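You operate a simulated robot arm through the tools that you are given. There is no shell and no other tool. Be economical: measure what you need, move in short steps, check, and stop when the job is done.

You run a simulated robot arm. Do the job below in one go: nothing can be reset, and whatever is moved stays where it is left.

## Task
Clamp the pink and white leads in the clamps of their own colour.
Fine: leave the black clamp open and the other leads on the mat.

Only the result counts: the job must be done as asked and must still hold three seconds after the hand-in. Knocking over, shifting, dropping, spilling or breaking anything else fails it.

## Robot
A 6-joint arm with a two-finger parallel gripper on a trunk, on a base that drives. Base frame: it is fixed to the floor where the robot stands at the start and does not move with it; the origin is under the middle of the robot, x ahead of it, y to its left, z up. Readings come in mm, rad, newtons and seconds.
Its first joint turns from -2.897 to 2.897 rad. Places, roughly: black clamp [600, 1000, 900]; pink clamp [600, 1300, 900]; pull clamp [600, -300, 900]; white clamp [600, 1200, 900]. Payload 3.91 kg.
Tool frame: the origin (TCP) lies between the finger pads and is the grasp point; the fingertips stand 30 mm ahead of it; z points along the fingers, y is the line along which they close. Largest opening 110 mm; finger width 20, thickness 10; the body of the gripper, 48 by 112 mm, starts 55 mm behind the TCP.
Orientation is that of the tool frame in the base frame, as a unit quaternion [w, x, y, z]. With the fingers straight down and closing along the base's y, the tool's x points along the base's -x, its y along +y and its z along -z.

## Interface
- The arm moves only by the tool arm_command. Its argument "commands" is a list of rows, each an object of numbers (a shift or turn left out is 0, a gripper value left out holds the last): "tx", "ty", "tz": the shift along the base's x, y, z in mm; "wx", "wy", "wz": the turn, a rotation vector about the base's x, y, z in rad. In form: [{"tx": .., "ty": .., "tz": .., "wx": .., "wy": .., "wz": ..}, ...]. A call has 1 to 12 rows; each row shifts and turns the commanded pose from where the row before left it. "grip" is the opening, from 0 (shut) to 1 (fully open), set as the call begins (left out, the last holds). Rows are played at 5 a second. More than 50 mm and 0.15 rad between two rows, or a gripper value outside its range, and nothing of the call is played. Where a pose cannot be reached the arm comes as near as it can. A force on the tool above 40 N (or 10 N above the force at the start of the call, whichever is more), or a blocked arm, ends the call early, and 0.2 s more pass. The fingers move at their own pace (about 108 mm/s each) and stop on an object; they squeeze with about 29 N. The grip force told is the motor's: it shows also when the fingers shut on nothing. Time passes only in rows, and 0.2 s behind the last, so rows that do not move let the fingers close. It gives the time, the measured TCP pose, the force on the tool (base axes), the opening and the grip force at its end, in the units of the frame above (readings bear some noise), with the torque about the TCP (base axes, N m) and any sound that the robot's microphone picked up, and new pictures: "views" is both (left out), scene, wrist or none.
- Cameras (640 x 400 px; columns grow to the right, rows downward): "scene" is now at [222.8, 653.7, 1265.7]; the picture's right is [-0.00, -0.17, -0.99], its down [-0.81, -0.58, 0.10] and it looks along [-0.59, 0.80, -0.14] (base axes); focal length 214 px, centre (320, 200). "wrist" rides on the gripper at [72, 17, -103] in the tool frame; the picture's right is [-0.23, 0.97, 0.00], its down [-0.76, -0.18, -0.62] and it looks along [-0.61, -0.14, 0.78] (tool axes); focal length 222 px, centre (320, 200). There is no depth. A picture from a camera that has moved, and an enlarged one, comes with that camera's place and axes in the base frame and with its lens.
- roll_base(legs): drives the robot by 1 to 6 legs, each [ahead, left, turn to the left] in mm, mm and rad, along the robot's own axes; the way and the turn of a leg run together, so that a leg with both is an arc; at most 1500 mm and 3.142 rad a leg. The arm and the cameras ride along, it lands a little off, and it stops where it bumps. It gives what a move gives, and a new picture of the scene camera.
- aim_head(pan, tilt): turns the head with the scene camera to pan (to the left, within 1.396 rad either way) and tilt (down, from -0.506 to 1.204), counted from straight ahead of the robot. It gives what a move gives, and a new picture of the scene camera.
- zoom(camera, box): a new picture of the part [left, top, right, bottom] of that camera's present view, enlarged. No time passes.
- close_job(): hands the job in; it is judged then, once.

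Go step by step. Nothing tells you exact positions but the pictures and the camera data: compare them with the known pose of the tool, close in by small moves and look again before you grip or let go. The budget is 120 turns and 260 pictures, counting those below and the enlarged ones. Unless the task says otherwise, let go and move clear before handing in, and close with one line.

The tools are called after "Request:" as name(argument=value, ...) on one line, values as JSON. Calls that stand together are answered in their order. arm_command: Moves the arm, as the interface text tells. Its arguments: {"type":"object","properties":{"commands":{"type":"array","items":{"type":"object","properties":{"tx":{"type":"number"},"ty":{"type":"number"},"tz":{"type":"number"},"wx":{"type":"number"},"wy":{"type":"number"},"wz":{"type":"number"}}}},"grip":{"type":"number"},"views":{"type":"string","enum":["both","scene","wrist","none"]}},"required":["commands"]} The other tools are called the same way: roll_base (legs) drives the base; aim_head (pan, tilt) turns the head that bears the scene camera; zoom (camera, box) takes an enlarged picture of a part of a camera's view; close_job () hands the job in.

At the start:

```text
time_s: 0.0
position: [170.0, 567.6, 1150.1]
tcp_rot: [-0.001, 0.001, 1.0, 0.001]
force: [-0.5, 0.2, -0.3]
wrist_torque: [0.01, -0.02, 0.02]
opening: 110.0
gripper_force: 0.2
robot x, y, heading: [1.8, 0.4, 0.0]
head pan, tilt: [1.4, 0.628]
```

scene: 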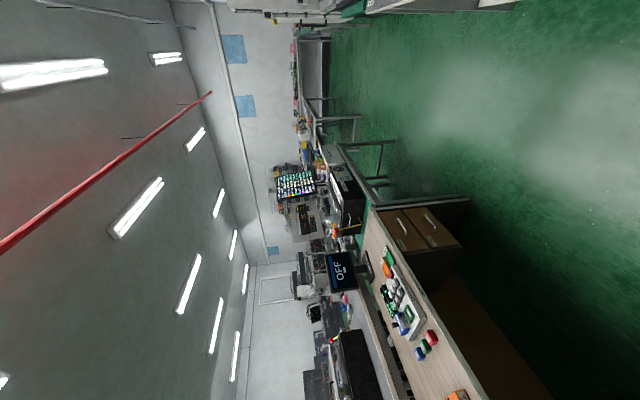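
wrist: 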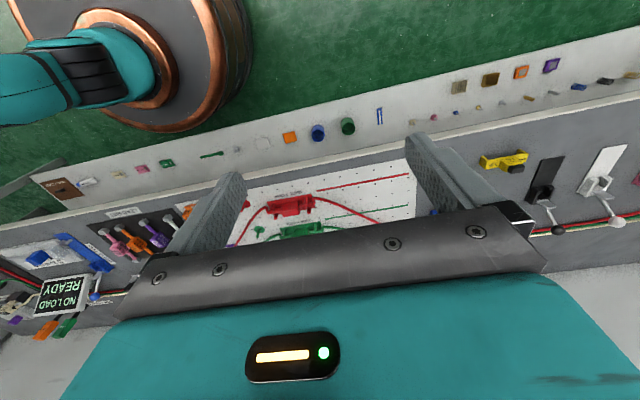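

The bench runs along y ahead of the robot, with the clamps to the left of the tool. I'll turn the head towards the bench and take a closer look with the wrist camera.

Request:
aim_head(pan=0.7, tilt=0.6)

Request:
zoom(camera="wrist", box=[400, 60, 640, 260])

Request:
zoom(camera="wrist", box=[0, 130, 240, 340])

```text
time_s: 1.1
position: [169.6, 568.5, 1151.2]
tcp_rot: [-0.001, 0.0, 1.0, 0.002]
force: [0.1, -0.1, 0.3]
wrist_torque: [-0.01, 0.0, 0.01]
opening: 110.1
gripper_force: 0.3
robot x, y, heading: [1.3, -1.6, 0.002]
head pan, tilt: [0.7, 0.6]
camera scene: at [225.2, 624.6, 1212.9], right [0.0, -0.76, -0.65], down [-0.82, -0.36, 0.43], along [-0.57, 0.53, -0.63], focal length 214 px, centre (320, 200)
```

scene: 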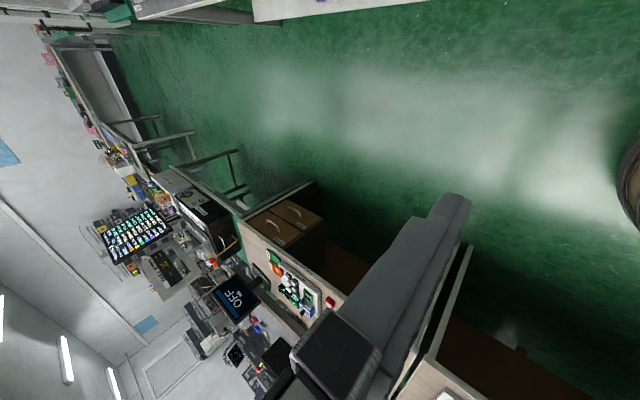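

```text
2.00 times, centred on (520, 160) of wrist
camera zoom: at [96.9, 584.5, 1255.1], right [0.23, 0.97, 0.0], down [0.76, -0.18, 0.62], along [0.61, -0.14, -0.78], focal length 444 px, centre (-80, 280)
```

zoom: 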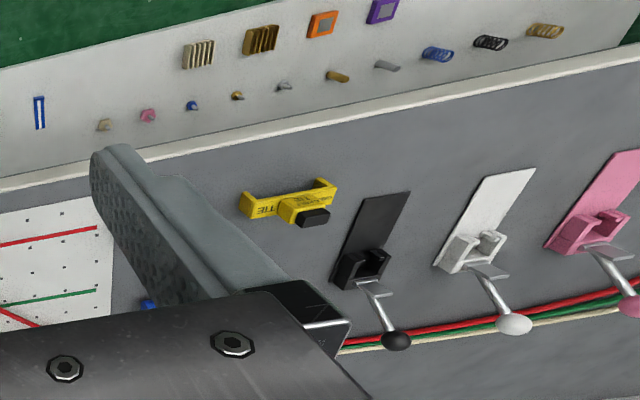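

```text
1.90 times, centred on (120, 235) of wrist
camera zoom: at [96.9, 584.5, 1255.1], right [0.23, 0.97, 0.0], down [0.76, -0.18, 0.62], along [0.61, -0.14, -0.78], focal length 423 px, centre (701, 133)
```

zoom: 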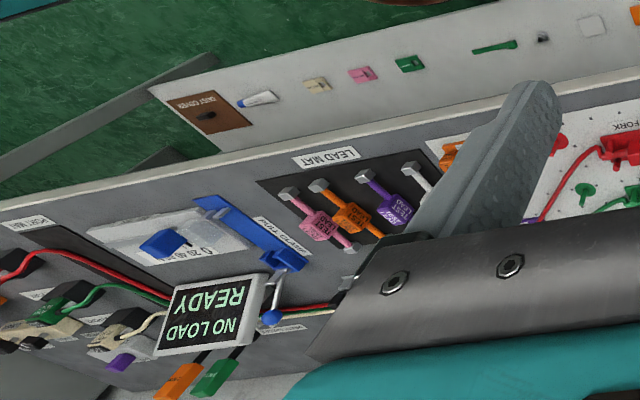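

The mat with the leads lies around y≈50 and the clamps around y≈1000–1300. From about y≈620 the arm should reach both, so I'll drive left.

Request:
roll_base(legs=[[0, 620, 0]])

Request:
arm_command(commands=[{"tx": 0}], views="wrist")

```text
time_s: 4.6
position: [173.1, 1198.1, 1150.7]
tcp_rot: [-0.001, 0.002, 1.0, 0.001]
force: [0.0, -0.5, 0.3]
wrist_torque: [0.0, -0.01, 0.01]
opening: 110.2
gripper_force: 0.0
robot x, y, heading: [2.4, 631.3, -0.006]
head pan, tilt: [0.7, 0.6]
camera scene: at [228.7, 1254.4, 1212.9], right [0.0, -0.76, -0.65], down [-0.83, -0.36, 0.43], along [-0.56, 0.54, -0.63], focal length 214 px, centre (320, 200)
```

scene: 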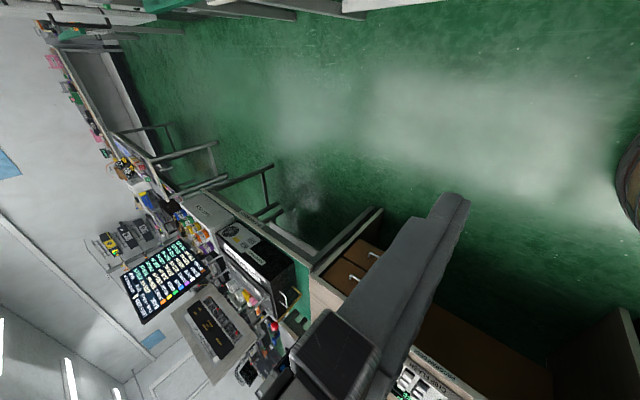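

```text
time_s: 5.0
position: [173.1, 1197.2, 1151.7]
tcp_rot: [-0.002, 0.003, 1.0, 0.001]
force: [0.6, -0.6, 0.8]
wrist_torque: [-0.02, 0.03, 0.01]
opening: 110.1
gripper_force: 0.0
robot x, y, heading: [-1.1, 633.2, -0.007]
head pan, tilt: [0.7, 0.6]
camera wrist: at [100.3, 1214.9, 1255.0], right [0.23, 0.97, 0.0], down [0.76, -0.18, 0.62], along [0.61, -0.14, -0.78], focal length 222 px, centre (320, 200)
```

wrist: 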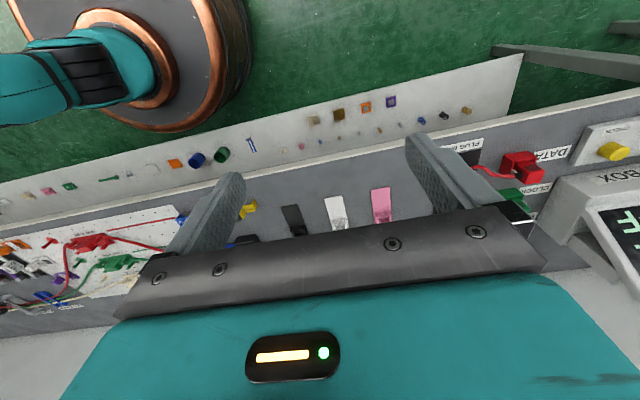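

Request:
zoom(camera="wrist", box=[230, 160, 430, 270])

Request:
arm_command(commands=[{"tx": 30, "ty": -50}, {"tx": 0, "ty": -50}, {"tx": 0, "ty": -50}, {"tx": 0, "ty": -50}, {"tx": 0, "ty": -50}, {"tx": 0, "ty": -50}, {"tx": 0, "ty": -50}, {"tx": 0, "ty": -50}, {"tx": 0, "ty": -50}, {"tx": 0, "ty": -50}, {"tx": 0, "ty": -50}, {"tx": 0, "ty": -50}], views="none")

```text
3.20 times, centred on (330, 215) of wrist
camera zoom: at [100.3, 1214.9, 1255.0], right [0.23, 0.97, 0.0], down [0.76, -0.18, 0.62], along [0.61, -0.14, -0.78], focal length 711 px, centre (288, 152)
```

zoom: 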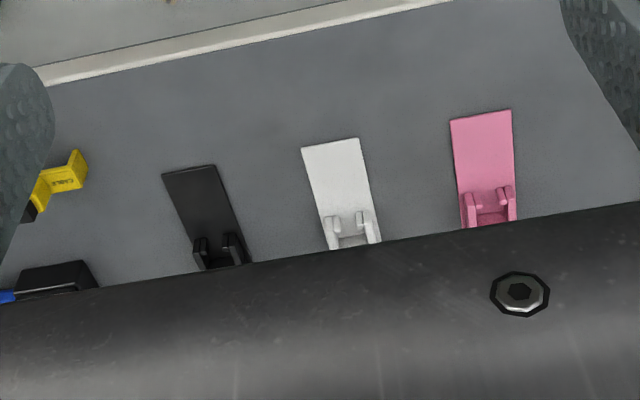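

```text
refused: row 1 steps farther than a row can; nothing moved
```

Request:
arm_command(commands=[{"tx": 35, "ty": -35}, {"tx": 35, "ty": -35}, {"tx": 35, "ty": -35}, {"tx": 35, "ty": -35}, {"ty": -50}, {"ty": -50}, {"ty": -50}, {"ty": -50}, {"ty": -50}, {"ty": -50}, {"ty": -50}, {"ty": -50}], views="none")

Request:
arm_command(commands=[{"ty": -50}, {"ty": -50}, {"ty": -50}, {"ty": -50}, {"ty": -50}, {"ty": -50}, {"ty": -50}, {"ty": -50}, {"ty": -50}, {"ty": -50}], views="wrist")

```text
time_s: 7.6
position: [312.3, 658.7, 1152.7]
tcp_rot: [0.0, 0.001, 1.0, 0.002]
force: [0.6, 0.1, 0.3]
wrist_torque: [0.01, -0.03, 0.02]
opening: 109.9
gripper_force: 0.0
robot x, y, heading: [-2.8, 628.8, -0.004]
head pan, tilt: [0.7, 0.6]
```

```text
time_s: 9.8
position: [313.5, 157.8, 1151.6]
tcp_rot: [0.0, 0.002, 1.0, 0.0]
force: [-0.4, 0.8, 1.1]
wrist_torque: [-0.11, -0.05, 0.01]
opening: 110.1
gripper_force: 0.0
robot x, y, heading: [-0.1, 631.5, -0.001]
head pan, tilt: [0.7, 0.6]
camera wrist: at [239.3, 174.7, 1255.8], right [0.23, 0.97, 0.0], down [0.76, -0.18, 0.62], along [0.61, -0.14, -0.78], focal length 222 px, centre (320, 200)
```

wrist: 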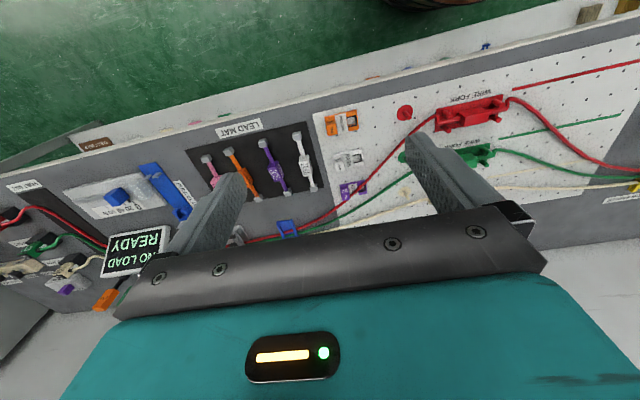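

Request:
zoom(camera="wrist", box=[170, 100, 350, 220])

Request:
zoom(camera="wrist", box=[60, 140, 240, 300])

```text
3.33 times, centred on (260, 160) of wrist
camera zoom: at [239.3, 174.7, 1255.8], right [0.23, 0.97, 0.0], down [0.76, -0.18, 0.62], along [0.61, -0.14, -0.78], focal length 740 px, centre (520, 333)
```

zoom: 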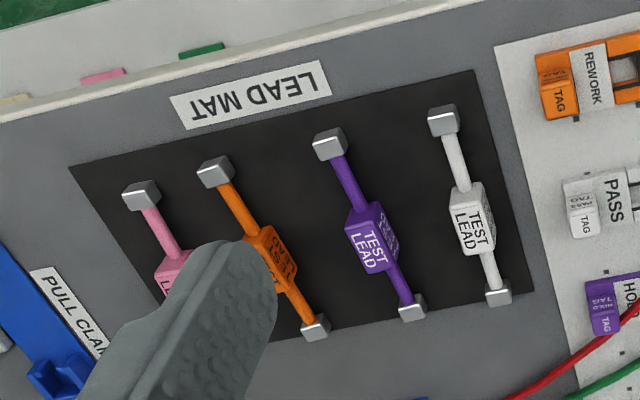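

```text
2.50 times, centred on (150, 220) of wrist
camera zoom: at [239.3, 174.7, 1255.8], right [0.23, 0.97, 0.0], down [0.76, -0.18, 0.62], along [0.61, -0.14, -0.78], focal length 555 px, centre (745, 150)
```

zoom: 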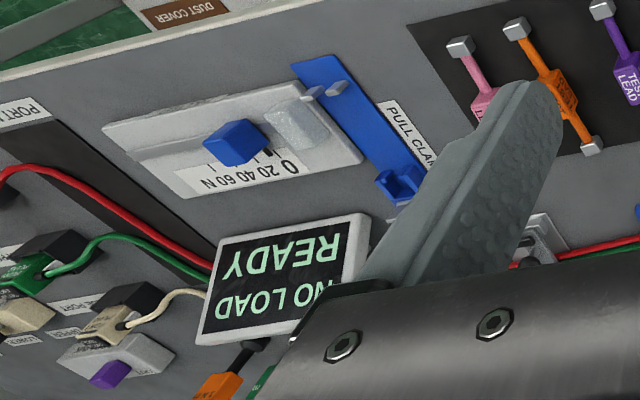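

The white lead lies at about x 409–547, y 87, and the pink one at y ≈ −125, both along x. Next I'll check what the scene camera sees after the arm move.

Request:
aim_head(pan=0.7, tilt=0.9)

```text
time_s: 10.6
position: [313.0, 157.9, 1151.4]
tcp_rot: [-0.001, 0.002, 1.0, 0.001]
force: [0.1, 0.7, 0.9]
wrist_torque: [0.03, 0.0, 0.03]
opening: 109.9
gripper_force: 0.2
robot x, y, heading: [-2.9, 632.4, -0.006]
head pan, tilt: [0.7, 0.901]
camera scene: at [343.6, 205.9, 1222.5], right [0.0, -0.76, -0.65], down [-0.62, -0.5, 0.6], along [-0.78, 0.41, -0.47], focal length 214 px, centre (320, 200)
```

scene: 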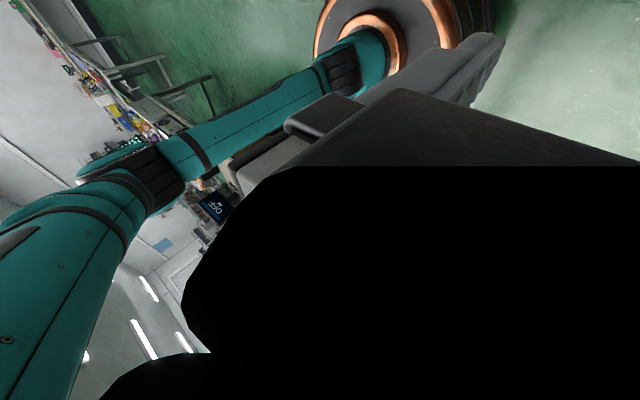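

Request:
aim_head(pan=0.0, tilt=-0.2)

```text
time_s: 11.9
position: [312.9, 157.6, 1152.4]
tcp_rot: [-0.002, 0.002, 1.0, 0.0]
force: [0.0, -1.1, 0.1]
wrist_torque: [-0.03, -0.03, 0.01]
opening: 110.1
gripper_force: 0.1
robot x, y, heading: [1.4, 626.4, 0.002]
head pan, tilt: [0.0, -0.201]
camera scene: at [440.7, 157.0, 1196.8], right [0.0, -1.0, 0.0], down [-0.98, 0.0, -0.2], along [0.2, 0.0, -0.98], focal length 214 px, centre (320, 200)
```

scene: 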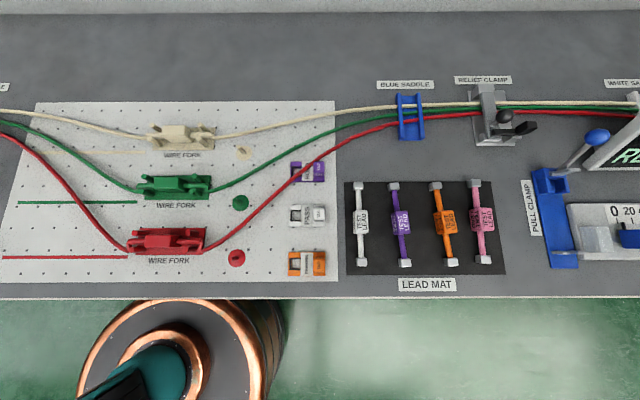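

Request:
zoom(camera="scene", box=[500, 90, 640, 290])

Request:
zoom(camera="scene", box=[340, 170, 510, 276])

Request:
arm_command(commands=[{"ty": 50}, {"ty": 50}, {"ty": 50}, {"ty": 50}, {"ty": 50}, {"ty": 50}, {"ty": 50}, {"ty": 50}, {"ty": 50}, {"ty": 50}, {"ty": 50}, {"ty": 50}], views="none")

Request:
arm_command(commands=[{"ty": 50}, {"ty": 50}, {"ty": 50}, {"ty": 50}, {"ty": 50}, {"ty": 50}, {"ty": 50}, {"ty": 50}], views="scene")

```text
2.00 times, centred on (570, 190) of scene
camera zoom: at [440.7, 157.0, 1196.8], right [0.0, -1.0, 0.0], down [-0.98, 0.0, -0.2], along [0.2, 0.0, -0.98], focal length 429 px, centre (-180, 220)
```

zoom: 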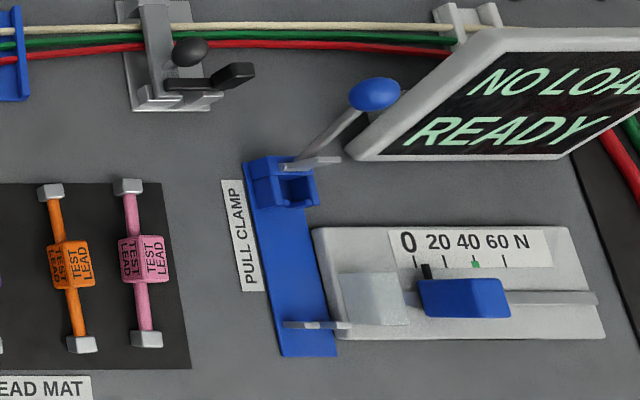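

```text
3.76 times, centred on (425, 223) of scene
camera zoom: at [440.7, 157.0, 1196.8], right [0.0, -1.0, 0.0], down [-0.98, 0.0, -0.2], along [0.2, 0.0, -0.98], focal length 807 px, centre (-75, 113)
```

zoom: 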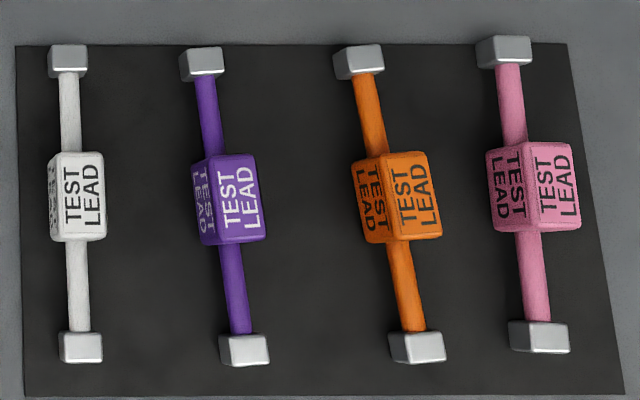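

```text
time_s: 14.5
position: [310.3, 758.2, 1154.4]
tcp_rot: [0.0, 0.002, 1.0, 0.002]
force: [-0.5, -0.5, 0.0]
wrist_torque: [-0.02, -0.01, 0.0]
opening: 109.8
gripper_force: 0.1
robot x, y, heading: [0.4, 628.9, -0.009]
head pan, tilt: [0.0, -0.201]
```

```text
time_s: 16.3
position: [314.0, 1154.6, 1150.9]
tcp_rot: [0.0, 0.002, 1.0, 0.001]
force: [-0.9, -0.4, 0.7]
wrist_torque: [0.06, -0.02, 0.0]
opening: 110.0
gripper_force: 0.1
robot x, y, heading: [-0.0, 627.8, -0.004]
head pan, tilt: [0.0, -0.201]
camera scene: at [440.9, 1154.3, 1197.1], right [0.0, -1.0, 0.0], down [-0.98, 0.01, -0.2], along [0.2, 0.0, -0.98], focal length 214 px, centre (320, 200)
```

scene: 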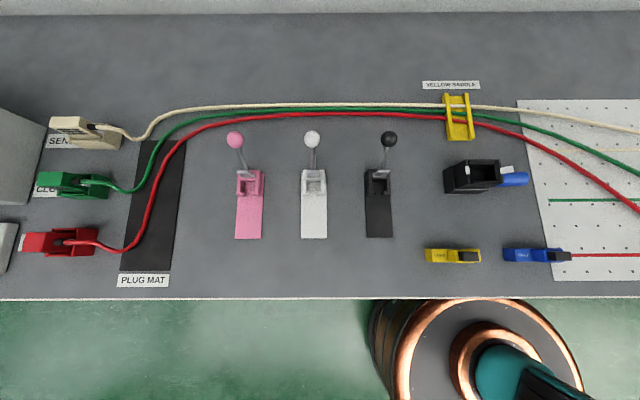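

Request:
zoom(camera="scene", box=[210, 120, 410, 245])

Request:
arm_command(commands=[{"tx": 0, "tz": -45}, {"tz": -45}, {"tz": -45}], views="both")

```text
3.20 times, centred on (310, 182) of scene
camera zoom: at [440.9, 1154.3, 1197.1], right [0.0, -1.0, 0.0], down [-0.98, 0.01, -0.2], along [0.2, 0.0, -0.98], focal length 686 px, centre (352, 256)
```

zoom: 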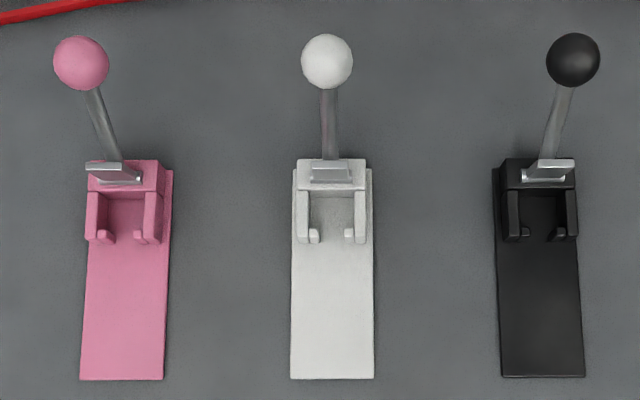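

```text
time_s: 17.1
position: [316.8, 1156.7, 1015.9]
tcp_rot: [0.0, 0.002, 1.0, 0.003]
force: [-0.4, -0.1, -0.2]
wrist_torque: [0.02, -0.05, 0.0]
opening: 110.0
gripper_force: 0.1
robot x, y, heading: [0.3, 629.1, -0.003]
head pan, tilt: [0.0, -0.201]
camera scene: at [443.8, 1155.6, 1061.3], right [0.0, -1.0, 0.0], down [-0.98, 0.0, -0.2], along [0.2, 0.0, -0.98], focal length 214 px, centre (320, 200)
camera wrist: at [242.9, 1173.2, 1119.2], right [0.23, 0.97, 0.0], down [0.76, -0.18, 0.62], along [0.61, -0.14, -0.78], focal length 222 px, centre (320, 200)
```

scene: 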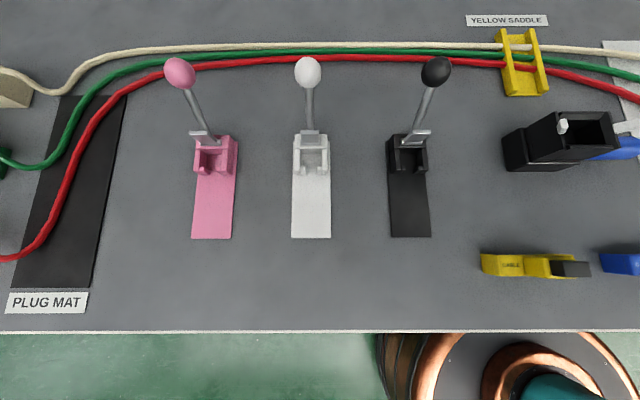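
wrist: 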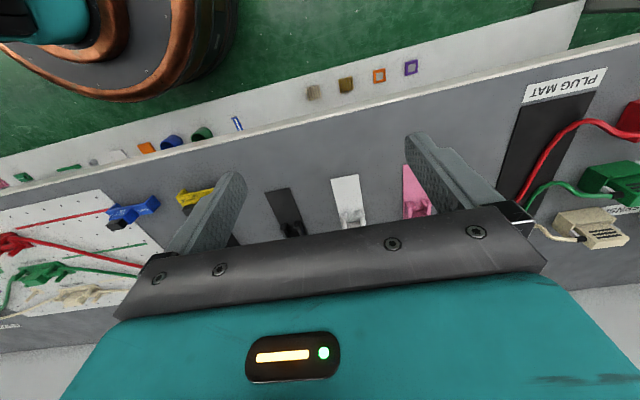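

Request:
arm_command(commands=[{"tx": 20, "ty": -50}, {"tx": 20, "ty": -45}, {"ty": -45, "tz": -20}, {"tz": -30}, {"tz": -30}], views="none")

Request:
aim_head(pan=1.1, tilt=-0.2)

```text
refused: row 1 steps farther than a row can; nothing moved
```

```text
time_s: 18.5
position: [315.6, 1155.7, 1015.3]
tcp_rot: [-0.001, 0.002, 1.0, 0.0]
force: [0.3, -0.3, -0.3]
wrist_torque: [0.03, 0.0, -0.01]
opening: 109.8
gripper_force: 0.1
robot x, y, heading: [2.1, 630.9, -0.0]
head pan, tilt: [1.1, -0.201]
camera scene: at [444.3, 1229.8, 1107.0], right [0.0, -0.45, -0.89], down [-0.98, 0.18, -0.09], along [0.2, 0.87, -0.44], focal length 214 px, centre (320, 200)
```

scene: 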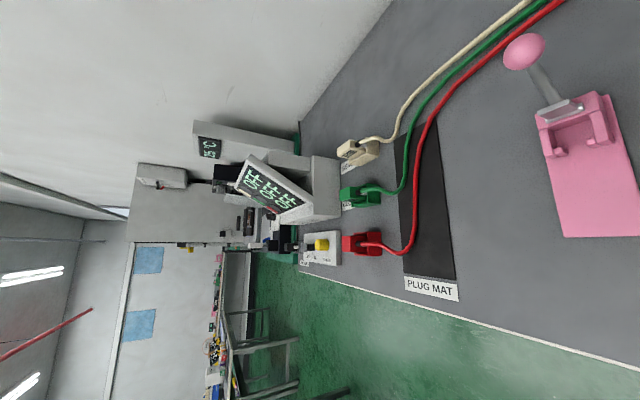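

Request:
arm_command(commands=[{"tx": 20, "ty": -45}, {"tx": 20, "ty": -45}, {"ty": -45, "tz": -20}, {"ty": -45, "tz": -20}, {"tz": -45}, {"tz": -30}], views="scene")

```text
time_s: 19.9
position: [352.3, 977.3, 902.2]
tcp_rot: [0.0, 0.002, 1.0, 0.001]
force: [-0.4, -0.3, 0.0]
wrist_torque: [0.04, 0.0, -0.02]
opening: 110.0
gripper_force: 0.0
robot x, y, heading: [1.6, 632.6, -0.0]
head pan, tilt: [1.1, -0.201]
camera scene: at [480.0, 1050.7, 992.4], right [0.0, -0.45, -0.89], down [-0.98, 0.18, -0.09], along [0.2, 0.87, -0.44], focal length 214 px, centre (320, 200)
```

scene: 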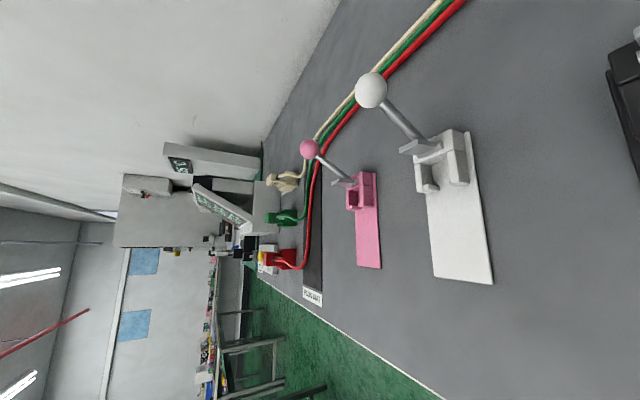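

Request:
zoom(camera="scene", box=[340, 60, 500, 290])

Request:
zoom(camera="scene", box=[345, 110, 475, 200])

```text
1.74 times, centred on (420, 175) of scene
camera zoom: at [480.0, 1050.7, 992.4], right [0.0, -0.45, -0.89], down [-0.98, 0.18, -0.09], along [0.2, 0.87, -0.44], focal length 373 px, centre (146, 244)
```

zoom: 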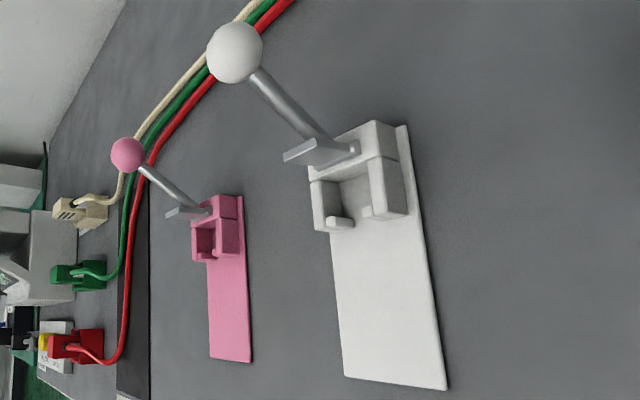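

```text
4.44 times, centred on (410, 155) of scene
camera zoom: at [480.0, 1050.7, 992.4], right [0.0, -0.45, -0.89], down [-0.98, 0.18, -0.09], along [0.2, 0.87, -0.44], focal length 953 px, centre (-80, 400)
```

zoom: 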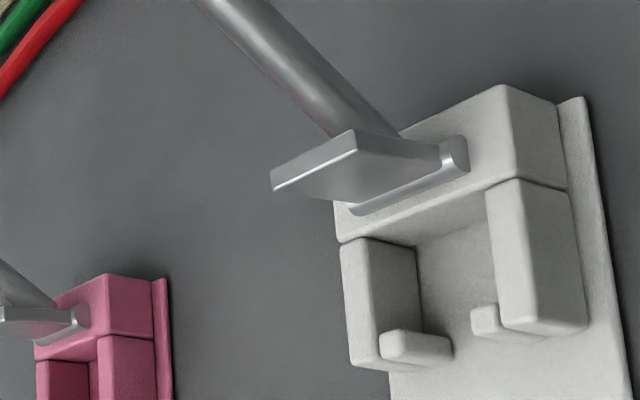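

The clamp pocket takes a lead's end block. The lever pivots at the back and its ball must come forward (−x) to bring the pad down. White clamp: centre y≈1166, pocket x≈545, bench z≈800. I'll go back to the mat and turn the tool half a turn so that the wrist camera will see the pocket.

Request:
arm_command(commands=[{"tz": 45}, {"tz": 45}, {"tz": 45}, {"ty": -50}, {"ty": -50}, {"ty": -50}, {"ty": -50}, {"ty": -50}, {"ty": -50}, {"ty": -50}, {"ty": -50}, {"ty": -50}], views="none")

Request:
arm_command(commands=[{"ty": -30, "wz": 0.14}, {"ty": -30, "wz": 0.14}, {"ty": -30, "wz": 0.14}, {"ty": -30, "wz": 0.14}, {"ty": -30, "wz": 0.14}, {"ty": -30, "wz": 0.14}, {"ty": -30, "wz": 0.14}, {"ty": -30, "wz": 0.14}, {"ty": -30, "wz": 0.14}, {"ty": -30, "wz": 0.14}, {"ty": -30, "wz": 0.14}, {"ty": -30, "wz": 0.14}], views="none")

Request:
aim_head(pan=0, tilt=0.4)

```text
time_s: 22.5
position: [354.7, 527.4, 1037.0]
tcp_rot: [0.0, 0.002, 1.0, 0.0]
force: [-0.5, 0.0, 0.2]
wrist_torque: [0.0, -0.03, 0.01]
opening: 109.9
gripper_force: 0.1
robot x, y, heading: [3.1, 630.9, -0.003]
head pan, tilt: [1.1, -0.201]
```

```text
time_s: 25.1
position: [352.8, 166.2, 1039.3]
tcp_rot: [0.001, 0.744, -0.668, 0.0]
force: [-0.4, 1.3, 0.2]
wrist_torque: [-0.03, 0.03, -0.02]
opening: 109.9
gripper_force: 0.1
robot x, y, heading: [0.1, 627.5, -0.008]
head pan, tilt: [1.1, -0.201]
```

```text
time_s: 26.4
position: [352.8, 167.1, 1038.0]
tcp_rot: [0.002, 0.743, -0.67, -0.001]
force: [0.4, -0.4, 0.3]
wrist_torque: [0.02, 0.01, -0.01]
opening: 110.2
gripper_force: 0.1
robot x, y, heading: [4.0, 628.9, -0.004]
head pan, tilt: [0.0, 0.4]
camera scene: at [345.6, 239.8, 1074.9], right [0.99, 0.1, 0.0], down [0.1, -0.92, 0.39], along [0.04, -0.39, -0.92], focal length 214 px, centre (320, 200)
```

scene: 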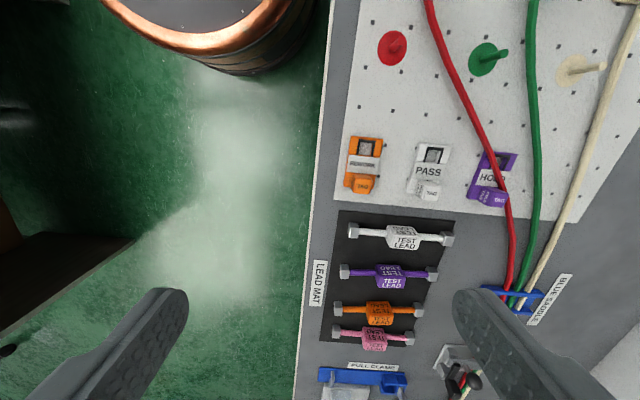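

Request:
arm_command(commands=[{"tx": 12, "ty": -29, "wz": 0.146}, {"tx": 12, "ty": -29, "wz": 0.146}, {"tx": 12, "ty": -29, "wz": 0.146}, {"tx": 12, "ty": -29, "wz": 0.146}, {"tx": 12, "ty": -29, "wz": 0.146}, {"tx": 12, "ty": -29, "wz": 0.146}, {"tx": 12, "ty": -29, "wz": 0.146}, {"tx": 12, "ty": -29, "wz": 0.146}, {"tx": 12, "ty": -29, "wz": 0.146}, {"tx": 12, "ty": -29, "wz": 0.147}], views="both")

```text
time_s: 28.6
position: [563.3, 135.4, 1023.2]
tcp_rot: [0.037, 0.903, -0.428, -0.007]
force: [0.5, 0.1, 0.1]
wrist_torque: [-0.03, 0.0, 0.0]
opening: 109.8
gripper_force: 0.1
out of reach, approached as far as the arm can: row 3, 4, 5, 6, 7, 8, 9, 10
robot x, y, heading: [-1.5, 631.8, -0.005]
head pan, tilt: [0.0, 0.4]
camera scene: at [518.2, 193.0, 1059.0], right [0.77, 0.63, -0.07], down [0.6, -0.69, 0.41], along [0.2, -0.36, -0.91], focal length 214 px, centre (320, 200)
camera wrist: at [599.2, 73.9, 1130.0], right [-0.9, -0.44, 0.07], down [-0.32, 0.74, 0.59], along [-0.31, 0.51, -0.8], focal length 222 px, centre (320, 200)
```

scene: 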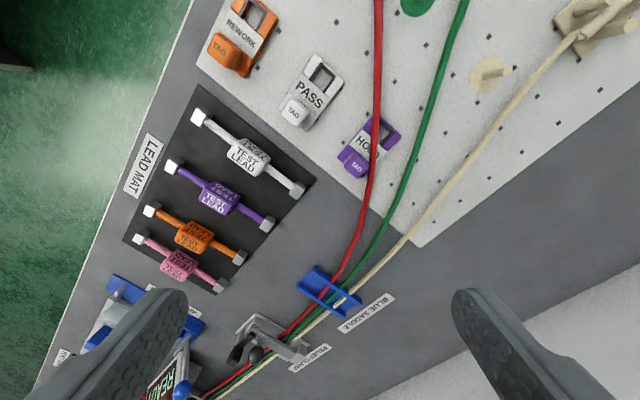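
wrist: 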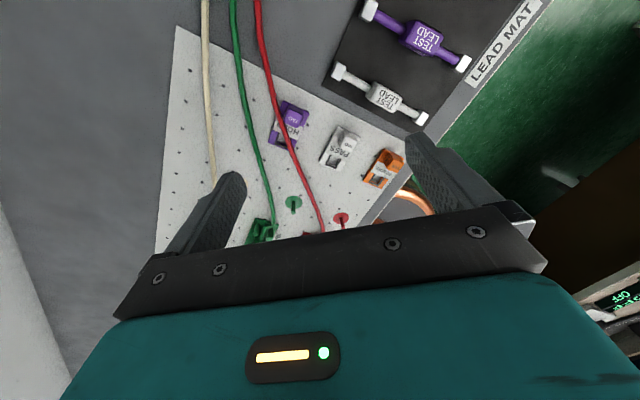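

The wrist joint runs out of room here, so I'll turn back and grip the lead in the original tool pose. The half turn can be done later at the clamps.

Request:
arm_command(commands=[{"tx": -12, "ty": 29, "wz": -0.146}, {"tx": -12, "ty": 29, "wz": -0.146}, {"tx": -12, "ty": 29, "wz": -0.146}, {"tx": -12, "ty": 29, "wz": -0.146}, {"tx": -12, "ty": 29, "wz": -0.146}, {"tx": -12, "ty": 29, "wz": -0.146}, {"tx": -12, "ty": 29, "wz": -0.146}, {"tx": -12, "ty": 29, "wz": -0.146}, {"tx": -12, "ty": 29, "wz": -0.146}, {"tx": -12, "ty": 29, "wz": -0.147}], views="none")

```text
time_s: 30.8
position: [443.1, 427.2, 1025.0]
tcp_rot: [-0.024, -0.386, 0.922, 0.031]
force: [0.4, -0.1, -1.2]
wrist_torque: [0.03, -0.01, -0.03]
opening: 110.2
gripper_force: 0.1
robot x, y, heading: [-1.0, 632.6, 0.003]
head pan, tilt: [0.0, 0.4]
```

Request:
arm_command(commands=[{"ty": -48, "wx": -0.0106, "wy": -0.0082, "wz": -0.132}, {"ty": -48, "wx": -0.0106, "wy": -0.0082, "wz": -0.132}, {"ty": -48, "wx": -0.0106, "wy": -0.0082, "wz": -0.132}, {"ty": -48, "wx": -0.0106, "wy": -0.0082, "wz": -0.132}, {"ty": -48, "wx": -0.0106, "wy": -0.0082, "wz": -0.132}, {"ty": -48, "wx": -0.0106, "wy": -0.0082, "wz": -0.132}, {"ty": -49}, {"ty": -49}, {"ty": -49}, {"ty": -49}, {"ty": -49, "tx": 10}], views="scene")

```text
time_s: 33.2
position: [449.0, -106.9, 1026.1]
tcp_rot: [0.0, -0.003, 1.0, -0.002]
force: [-0.8, 1.2, 1.6]
wrist_torque: [-0.08, -0.03, 0.01]
opening: 110.0
gripper_force: 0.0
robot x, y, heading: [2.7, 629.8, -0.004]
head pan, tilt: [0.0, 0.4]
camera scene: at [523.9, -107.4, 1062.3], right [0.0, -1.0, 0.0], down [-0.92, 0.0, 0.39], along [-0.39, 0.0, -0.92], focal length 214 px, centre (320, 200)
```

scene: 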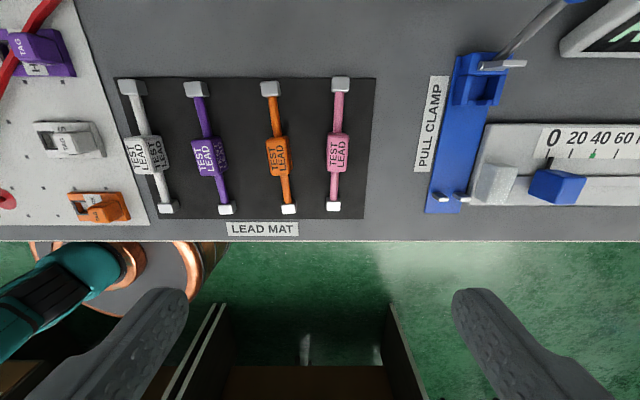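

Pink lead body is at about (478, −126). I'll set the opening to about 50 mm, move over it and come down part way.

Request:
arm_command(commands=[{"tx": 29, "ty": -19}, {"tz": -45}, {"tz": -45}, {"tz": -45}, {}], grip=0.46, views="both")

```text
time_s: 34.4
position: [481.1, -126.7, 887.4]
tcp_rot: [0.0, -0.003, 1.0, -0.001]
force: [0.9, 0.2, -0.2]
wrist_torque: [-0.01, 0.05, 0.0]
opening: 50.6
gripper_force: 0.1
robot x, y, heading: [0.8, 631.2, -0.003]
head pan, tilt: [0.0, 0.4]
camera scene: at [554.3, -126.0, 924.0], right [0.0, -1.0, 0.0], down [-0.92, 0.0, 0.39], along [-0.39, 0.0, -0.92], focal length 214 px, centre (320, 200)
camera wrist: at [407.6, -109.3, 991.0], right [0.22, 0.97, 0.0], down [0.76, -0.17, 0.62], along [0.61, -0.14, -0.78], focal length 222 px, centre (320, 200)
```

scene: 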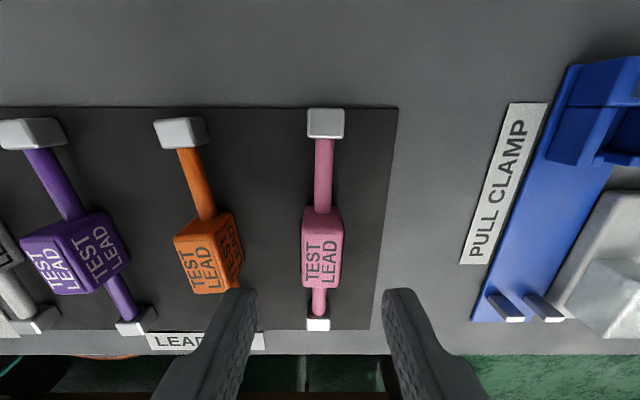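
wrist: 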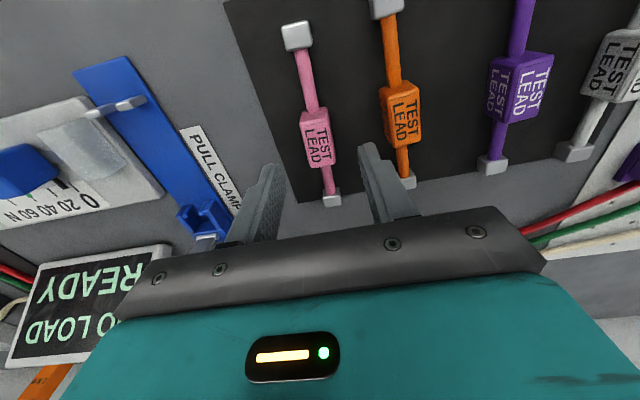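

Request:
arm_command(commands=[{"tx": -4, "tz": -30}, {"tz": -15}], views="both")

```text
time_s: 35.0
position: [475.6, -126.9, 844.0]
tcp_rot: [0.001, -0.001, 1.0, -0.001]
force: [0.4, 0.1, 0.2]
wrist_torque: [0.01, 0.0, 0.01]
opening: 50.7
gripper_force: 0.1
robot x, y, heading: [2.7, 629.9, -0.004]
head pan, tilt: [0.0, 0.4]
camera scene: at [549.8, -126.5, 879.6], right [0.0, -1.0, 0.0], down [-0.92, 0.0, 0.39], along [-0.39, 0.0, -0.92], focal length 214 px, centre (320, 200)
camera wrist: at [403.1, -109.8, 946.6], right [0.22, 0.97, 0.0], down [0.76, -0.17, 0.62], along [0.61, -0.14, -0.78], focal length 222 px, centre (320, 200)
```

scene: 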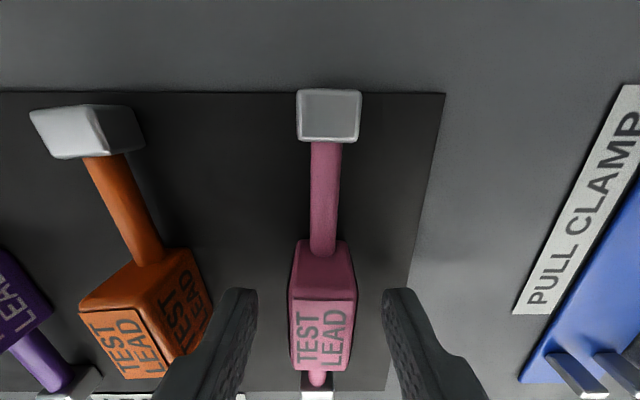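
wrist: 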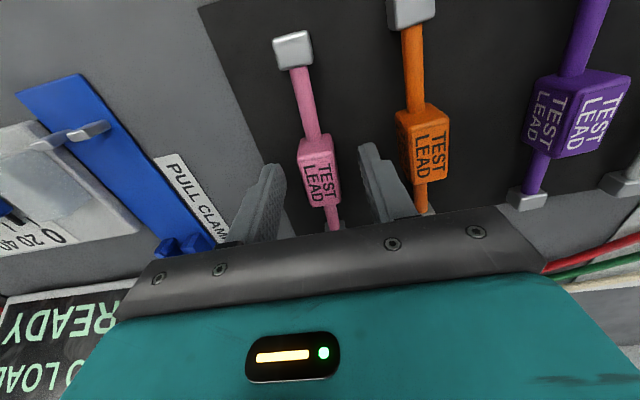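

Request:
arm_command(commands=[{"tx": -3, "tz": -9}, {}], views="none")

Request:
arm_command(commands=[{}, {}, {}], grip=0.0, views="scene")

```text
time_s: 35.6
position: [472.9, -125.9, 833.0]
tcp_rot: [0.0, -0.003, 1.0, -0.001]
force: [-0.3, 0.5, -0.1]
wrist_torque: [0.01, 0.0, 0.01]
opening: 50.6
gripper_force: 0.2
robot x, y, heading: [0.2, 630.4, -0.005]
head pan, tilt: [0.0, 0.4]
```

```text
time_s: 36.4
position: [474.7, -126.1, 833.7]
tcp_rot: [0.0, -0.001, 1.0, -0.001]
force: [-0.4, -0.3, 0.8]
wrist_torque: [0.03, 0.0, -0.01]
opening: 21.4
gripper_force: 28.8
robot x, y, heading: [2.7, 631.4, 0.001]
head pan, tilt: [0.0, 0.4]
camera scene: at [546.6, -126.0, 870.4], right [0.0, -1.0, 0.0], down [-0.92, 0.0, 0.39], along [-0.39, 0.0, -0.92], focal length 214 px, centre (320, 200)
```

scene: 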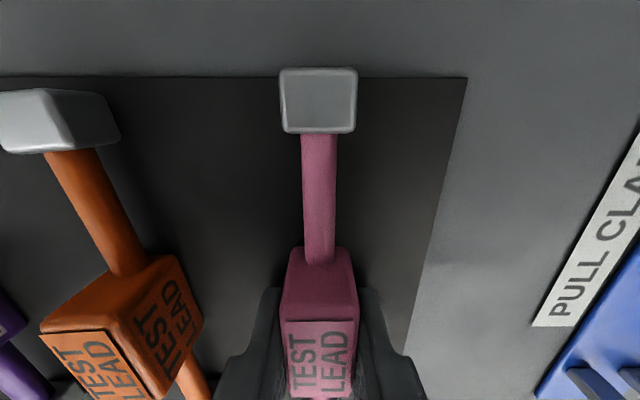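

Pink lead is gripped (21 mm). I'll lift it and carry it to the pink clamp, where the scene camera sees its far block well.

Request:
arm_command(commands=[{"tz": 40}, {"tz": 45}, {"tz": 45}, {"tz": 45}, {"ty": 49}, {"ty": 49}, {"ty": 49}, {"ty": 49}, {"ty": 49}, {"ty": 49}, {"ty": 49}, {"ty": 49}], views="none")

Request:
arm_command(commands=[{"ty": 49}, {"ty": 49}, {"ty": 49}, {"ty": 49}, {"ty": 49}, {"ty": 49}, {"ty": 49}, {"ty": 49}, {"ty": 49}, {"ty": 49}, {"ty": 49}, {"ty": 49}], views="none")

Request:
arm_command(commands=[{"ty": 49}, {"ty": 49}, {"ty": 49}, {"ty": 49}, {"ty": 49}, {"ty": 49}, {"ty": 49}, {"ty": 49}, {"ty": 38}], views="both")

```text
time_s: 39.0
position: [473.9, 266.9, 1010.5]
tcp_rot: [0.0, -0.001, 1.0, 0.0]
force: [0.9, 0.4, -1.2]
wrist_torque: [0.05, 0.05, 0.01]
opening: 21.1
gripper_force: 28.9
robot x, y, heading: [-1.1, 631.5, -0.003]
head pan, tilt: [0.0, 0.4]
```

```text
time_s: 41.6
position: [475.7, 851.8, 1009.8]
tcp_rot: [0.001, -0.001, 1.0, -0.002]
force: [-1.2, -0.3, 0.5]
wrist_torque: [0.02, -0.05, 0.0]
opening: 21.5
gripper_force: 29.5
robot x, y, heading: [3.9, 627.7, 0.0]
head pan, tilt: [0.0, 0.4]
```

```text
time_s: 43.6
position: [473.7, 1284.0, 1009.6]
tcp_rot: [0.001, -0.002, 1.0, -0.001]
force: [-0.3, -0.4, -0.2]
wrist_torque: [0.04, -0.01, -0.01]
opening: 21.3
gripper_force: 28.8
robot x, y, heading: [1.9, 628.7, -0.005]
head pan, tilt: [0.0, 0.4]
camera scene: at [546.7, 1285.1, 1047.1], right [0.0, -1.0, 0.0], down [-0.92, 0.0, 0.39], along [-0.39, 0.0, -0.92], focal length 214 px, centre (320, 200)
camera wrist: at [400.0, 1301.8, 1114.1], right [0.23, 0.97, 0.0], down [0.76, -0.18, 0.62], along [0.61, -0.14, -0.78], focal length 222 px, centre (320, 200)
```

scene: 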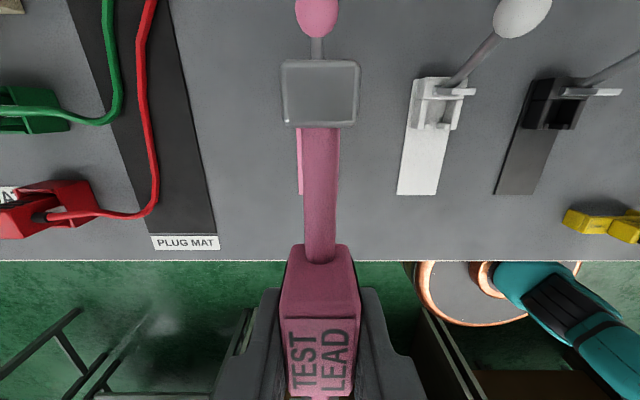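
wrist: 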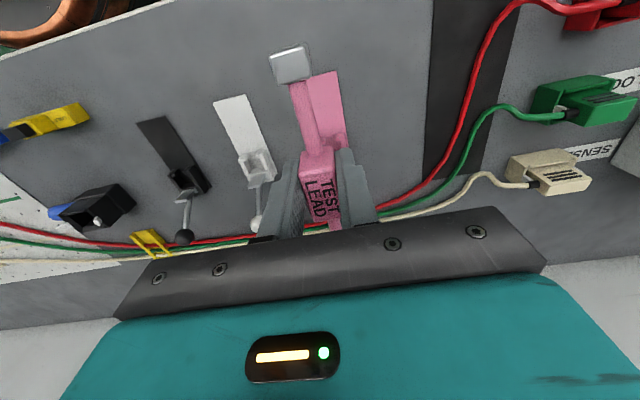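

Request:
arm_command(commands=[{"tx": -35}, {"tx": -35}, {"tz": -45}, {"tz": -45}], views="none")

Request:
aim_head(pan=0, tilt=0.15)

```text
time_s: 44.6
position: [404.1, 1283.1, 919.7]
tcp_rot: [0.001, -0.002, 1.0, -0.001]
force: [-0.3, -0.2, 0.3]
wrist_torque: [0.0, 0.01, -0.01]
opening: 21.3
gripper_force: 29.3
robot x, y, heading: [1.0, 630.9, -0.002]
head pan, tilt: [0.0, 0.4]
```

```text
time_s: 45.4
position: [405.1, 1282.5, 920.4]
tcp_rot: [0.001, -0.002, 1.0, -0.002]
force: [0.1, 0.4, 0.5]
wrist_torque: [-0.01, 0.02, 0.0]
opening: 21.2
gripper_force: 29.0
robot x, y, heading: [5.7, 629.8, -0.007]
head pan, tilt: [0.0, 0.15]
camera scene: at [501.0, 1283.5, 955.6], right [0.0, -1.0, 0.0], down [-0.99, 0.0, 0.15], along [-0.15, 0.0, -0.99], focal length 214 px, centre (320, 200)
```

scene: 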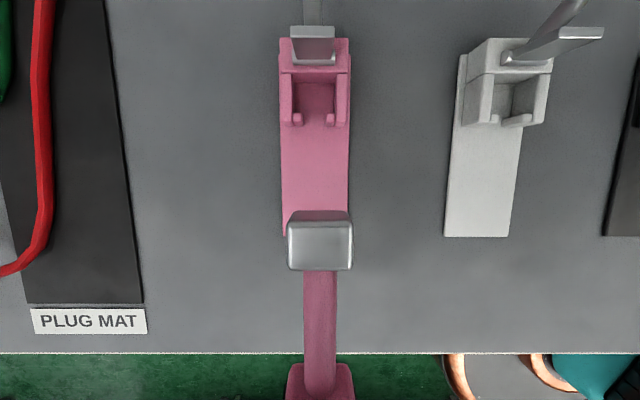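

Request:
zoom(camera="scene", box=[240, 20, 400, 280])

Request:
zoom(camera="scene", box=[272, 30, 362, 130])

```text
1.54 times, centred on (320, 150) of scene
camera zoom: at [501.0, 1283.5, 955.6], right [0.0, -1.0, 0.0], down [-0.99, 0.0, 0.15], along [-0.15, 0.0, -0.99], focal length 330 px, centre (320, 277)
```

zoom: 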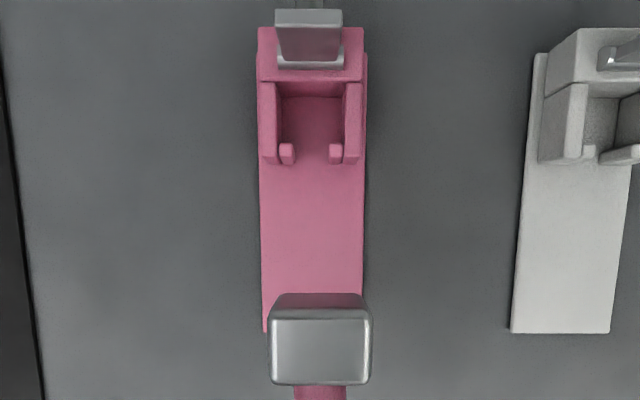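

```text
4.00 times, centred on (317, 80) of scene
camera zoom: at [501.0, 1283.5, 955.6], right [0.0, -1.0, 0.0], down [-0.99, 0.0, 0.15], along [-0.15, 0.0, -0.99], focal length 858 px, centre (332, 680)
```

zoom: 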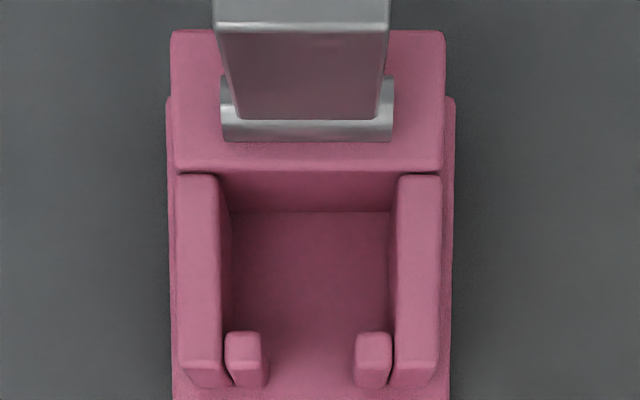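

Relative to the pink pocket centre (545, 1287) the block is about 3.5 mm low in y and about 65 mm short in x. I'll move to just above the pocket and look again.

Request:
aim_head(pan=0, tilt=0.5)

Request:
arm_command(commands=[{"tx": 33, "ty": 3.5}, {"tx": 32}, {"tz": -20}, {"tz": -20}], views="both")

```text
time_s: 46.2
position: [404.4, 1283.4, 918.7]
tcp_rot: [0.001, -0.002, 1.0, -0.001]
force: [0.7, -0.4, -0.4]
wrist_torque: [0.01, 0.04, -0.01]
opening: 21.2
gripper_force: 29.3
robot x, y, heading: [1.2, 625.8, -0.001]
head pan, tilt: [0.0, 0.499]
camera scene: at [468.7, 1283.4, 957.3], right [0.0, -1.0, 0.0], down [-0.88, 0.0, 0.48], along [-0.48, 0.0, -0.88], focal length 214 px, centre (320, 200)
```

scene: 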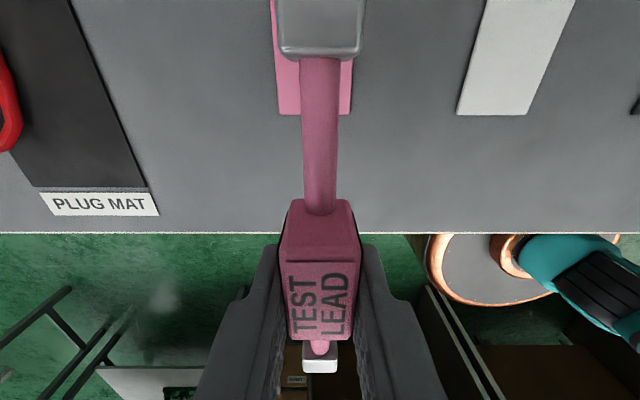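

```text
time_s: 47.2
position: [469.9, 1288.0, 879.4]
tcp_rot: [0.002, -0.001, 1.0, -0.001]
force: [-0.6, -0.3, -0.9]
wrist_torque: [0.0, -0.01, 0.05]
opening: 21.2
gripper_force: 29.1
robot x, y, heading: [-2.0, 630.6, -0.003]
head pan, tilt: [0.0, 0.499]
camera scene: at [534.6, 1288.3, 917.8], right [0.0, -1.0, 0.0], down [-0.88, 0.0, 0.48], along [-0.48, 0.0, -0.88], focal length 214 px, centre (320, 200)
camera wrist: at [397.0, 1305.0, 983.2], right [0.22, 0.97, 0.0], down [0.76, -0.17, 0.62], along [0.61, -0.14, -0.78], focal length 222 px, centre (320, 200)
```

scene: 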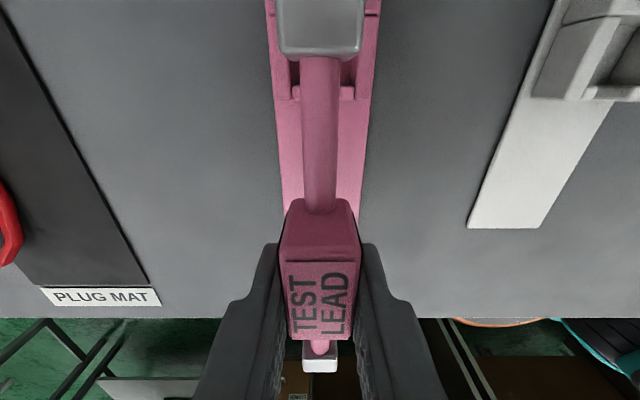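
wrist: 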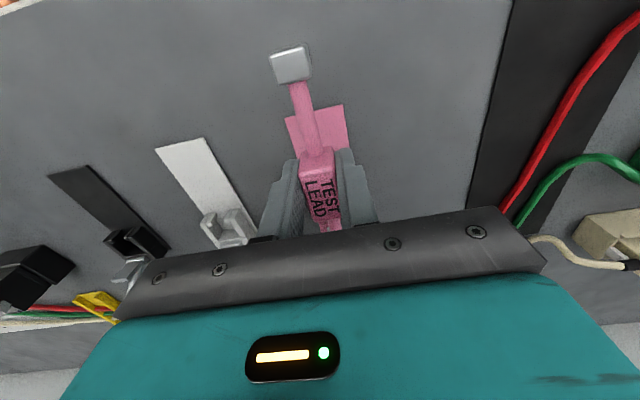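

Request:
zoom(camera="scene", box=[250, 0, 400, 110])

```text
3.64 times, centred on (325, 55) of scene
camera zoom: at [534.6, 1288.3, 917.8], right [0.0, -1.0, 0.0], down [-0.88, 0.0, 0.48], along [-0.48, 0.0, -0.88], focal length 780 px, centre (302, 727)
```

zoom: 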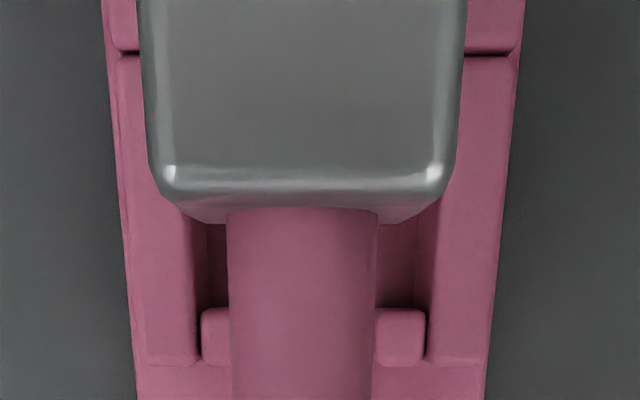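

Request:
arm_command(commands=[{"tx": -3, "ty": -1.5}, {"tz": -10}, {"tz": -8}], views="none")

Request:
aim_head(pan=0, tilt=0.38)

Request:
zoom(camera="scene", box=[240, 20, 400, 140])

```text
time_s: 48.0
position: [466.4, 1286.2, 861.7]
tcp_rot: [0.001, -0.002, 1.0, -0.001]
force: [0.0, 0.2, -0.3]
wrist_torque: [0.01, 0.01, -0.01]
opening: 21.1
gripper_force: 28.9
robot x, y, heading: [3.7, 630.7, -0.008]
head pan, tilt: [0.0, 0.499]
```

```text
time_s: 48.7
position: [468.2, 1286.7, 861.2]
tcp_rot: [-0.001, -0.002, 1.0, 0.0]
force: [-0.1, 0.4, -0.5]
wrist_torque: [-0.02, 0.0, 0.0]
opening: 21.4
gripper_force: 29.3
robot x, y, heading: [2.0, 631.6, -0.001]
head pan, tilt: [0.0, 0.38]
camera scene: at [541.8, 1287.0, 897.7], right [0.0, -1.0, 0.0], down [-0.93, 0.0, 0.37], along [-0.37, 0.0, -0.93], focal length 214 px, centre (320, 200)
```

scene: 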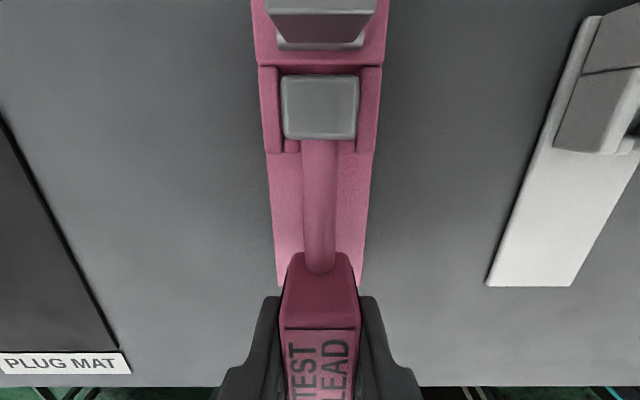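

```text
3.33 times, centred on (320, 80) of scene
camera zoom: at [541.8, 1287.0, 897.7], right [0.0, -1.0, 0.0], down [-0.93, 0.0, 0.37], along [-0.37, 0.0, -0.93], focal length 715 px, centre (320, 600)
```

zoom: 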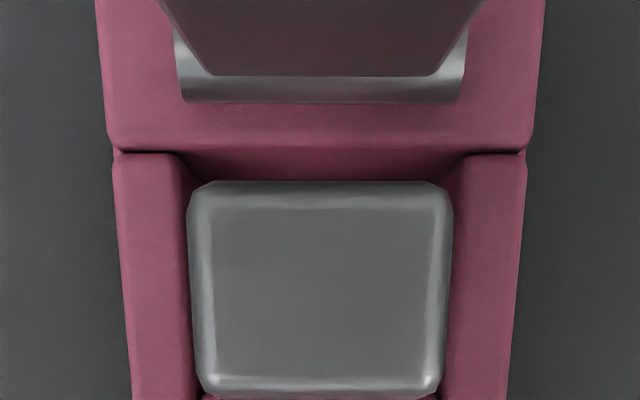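

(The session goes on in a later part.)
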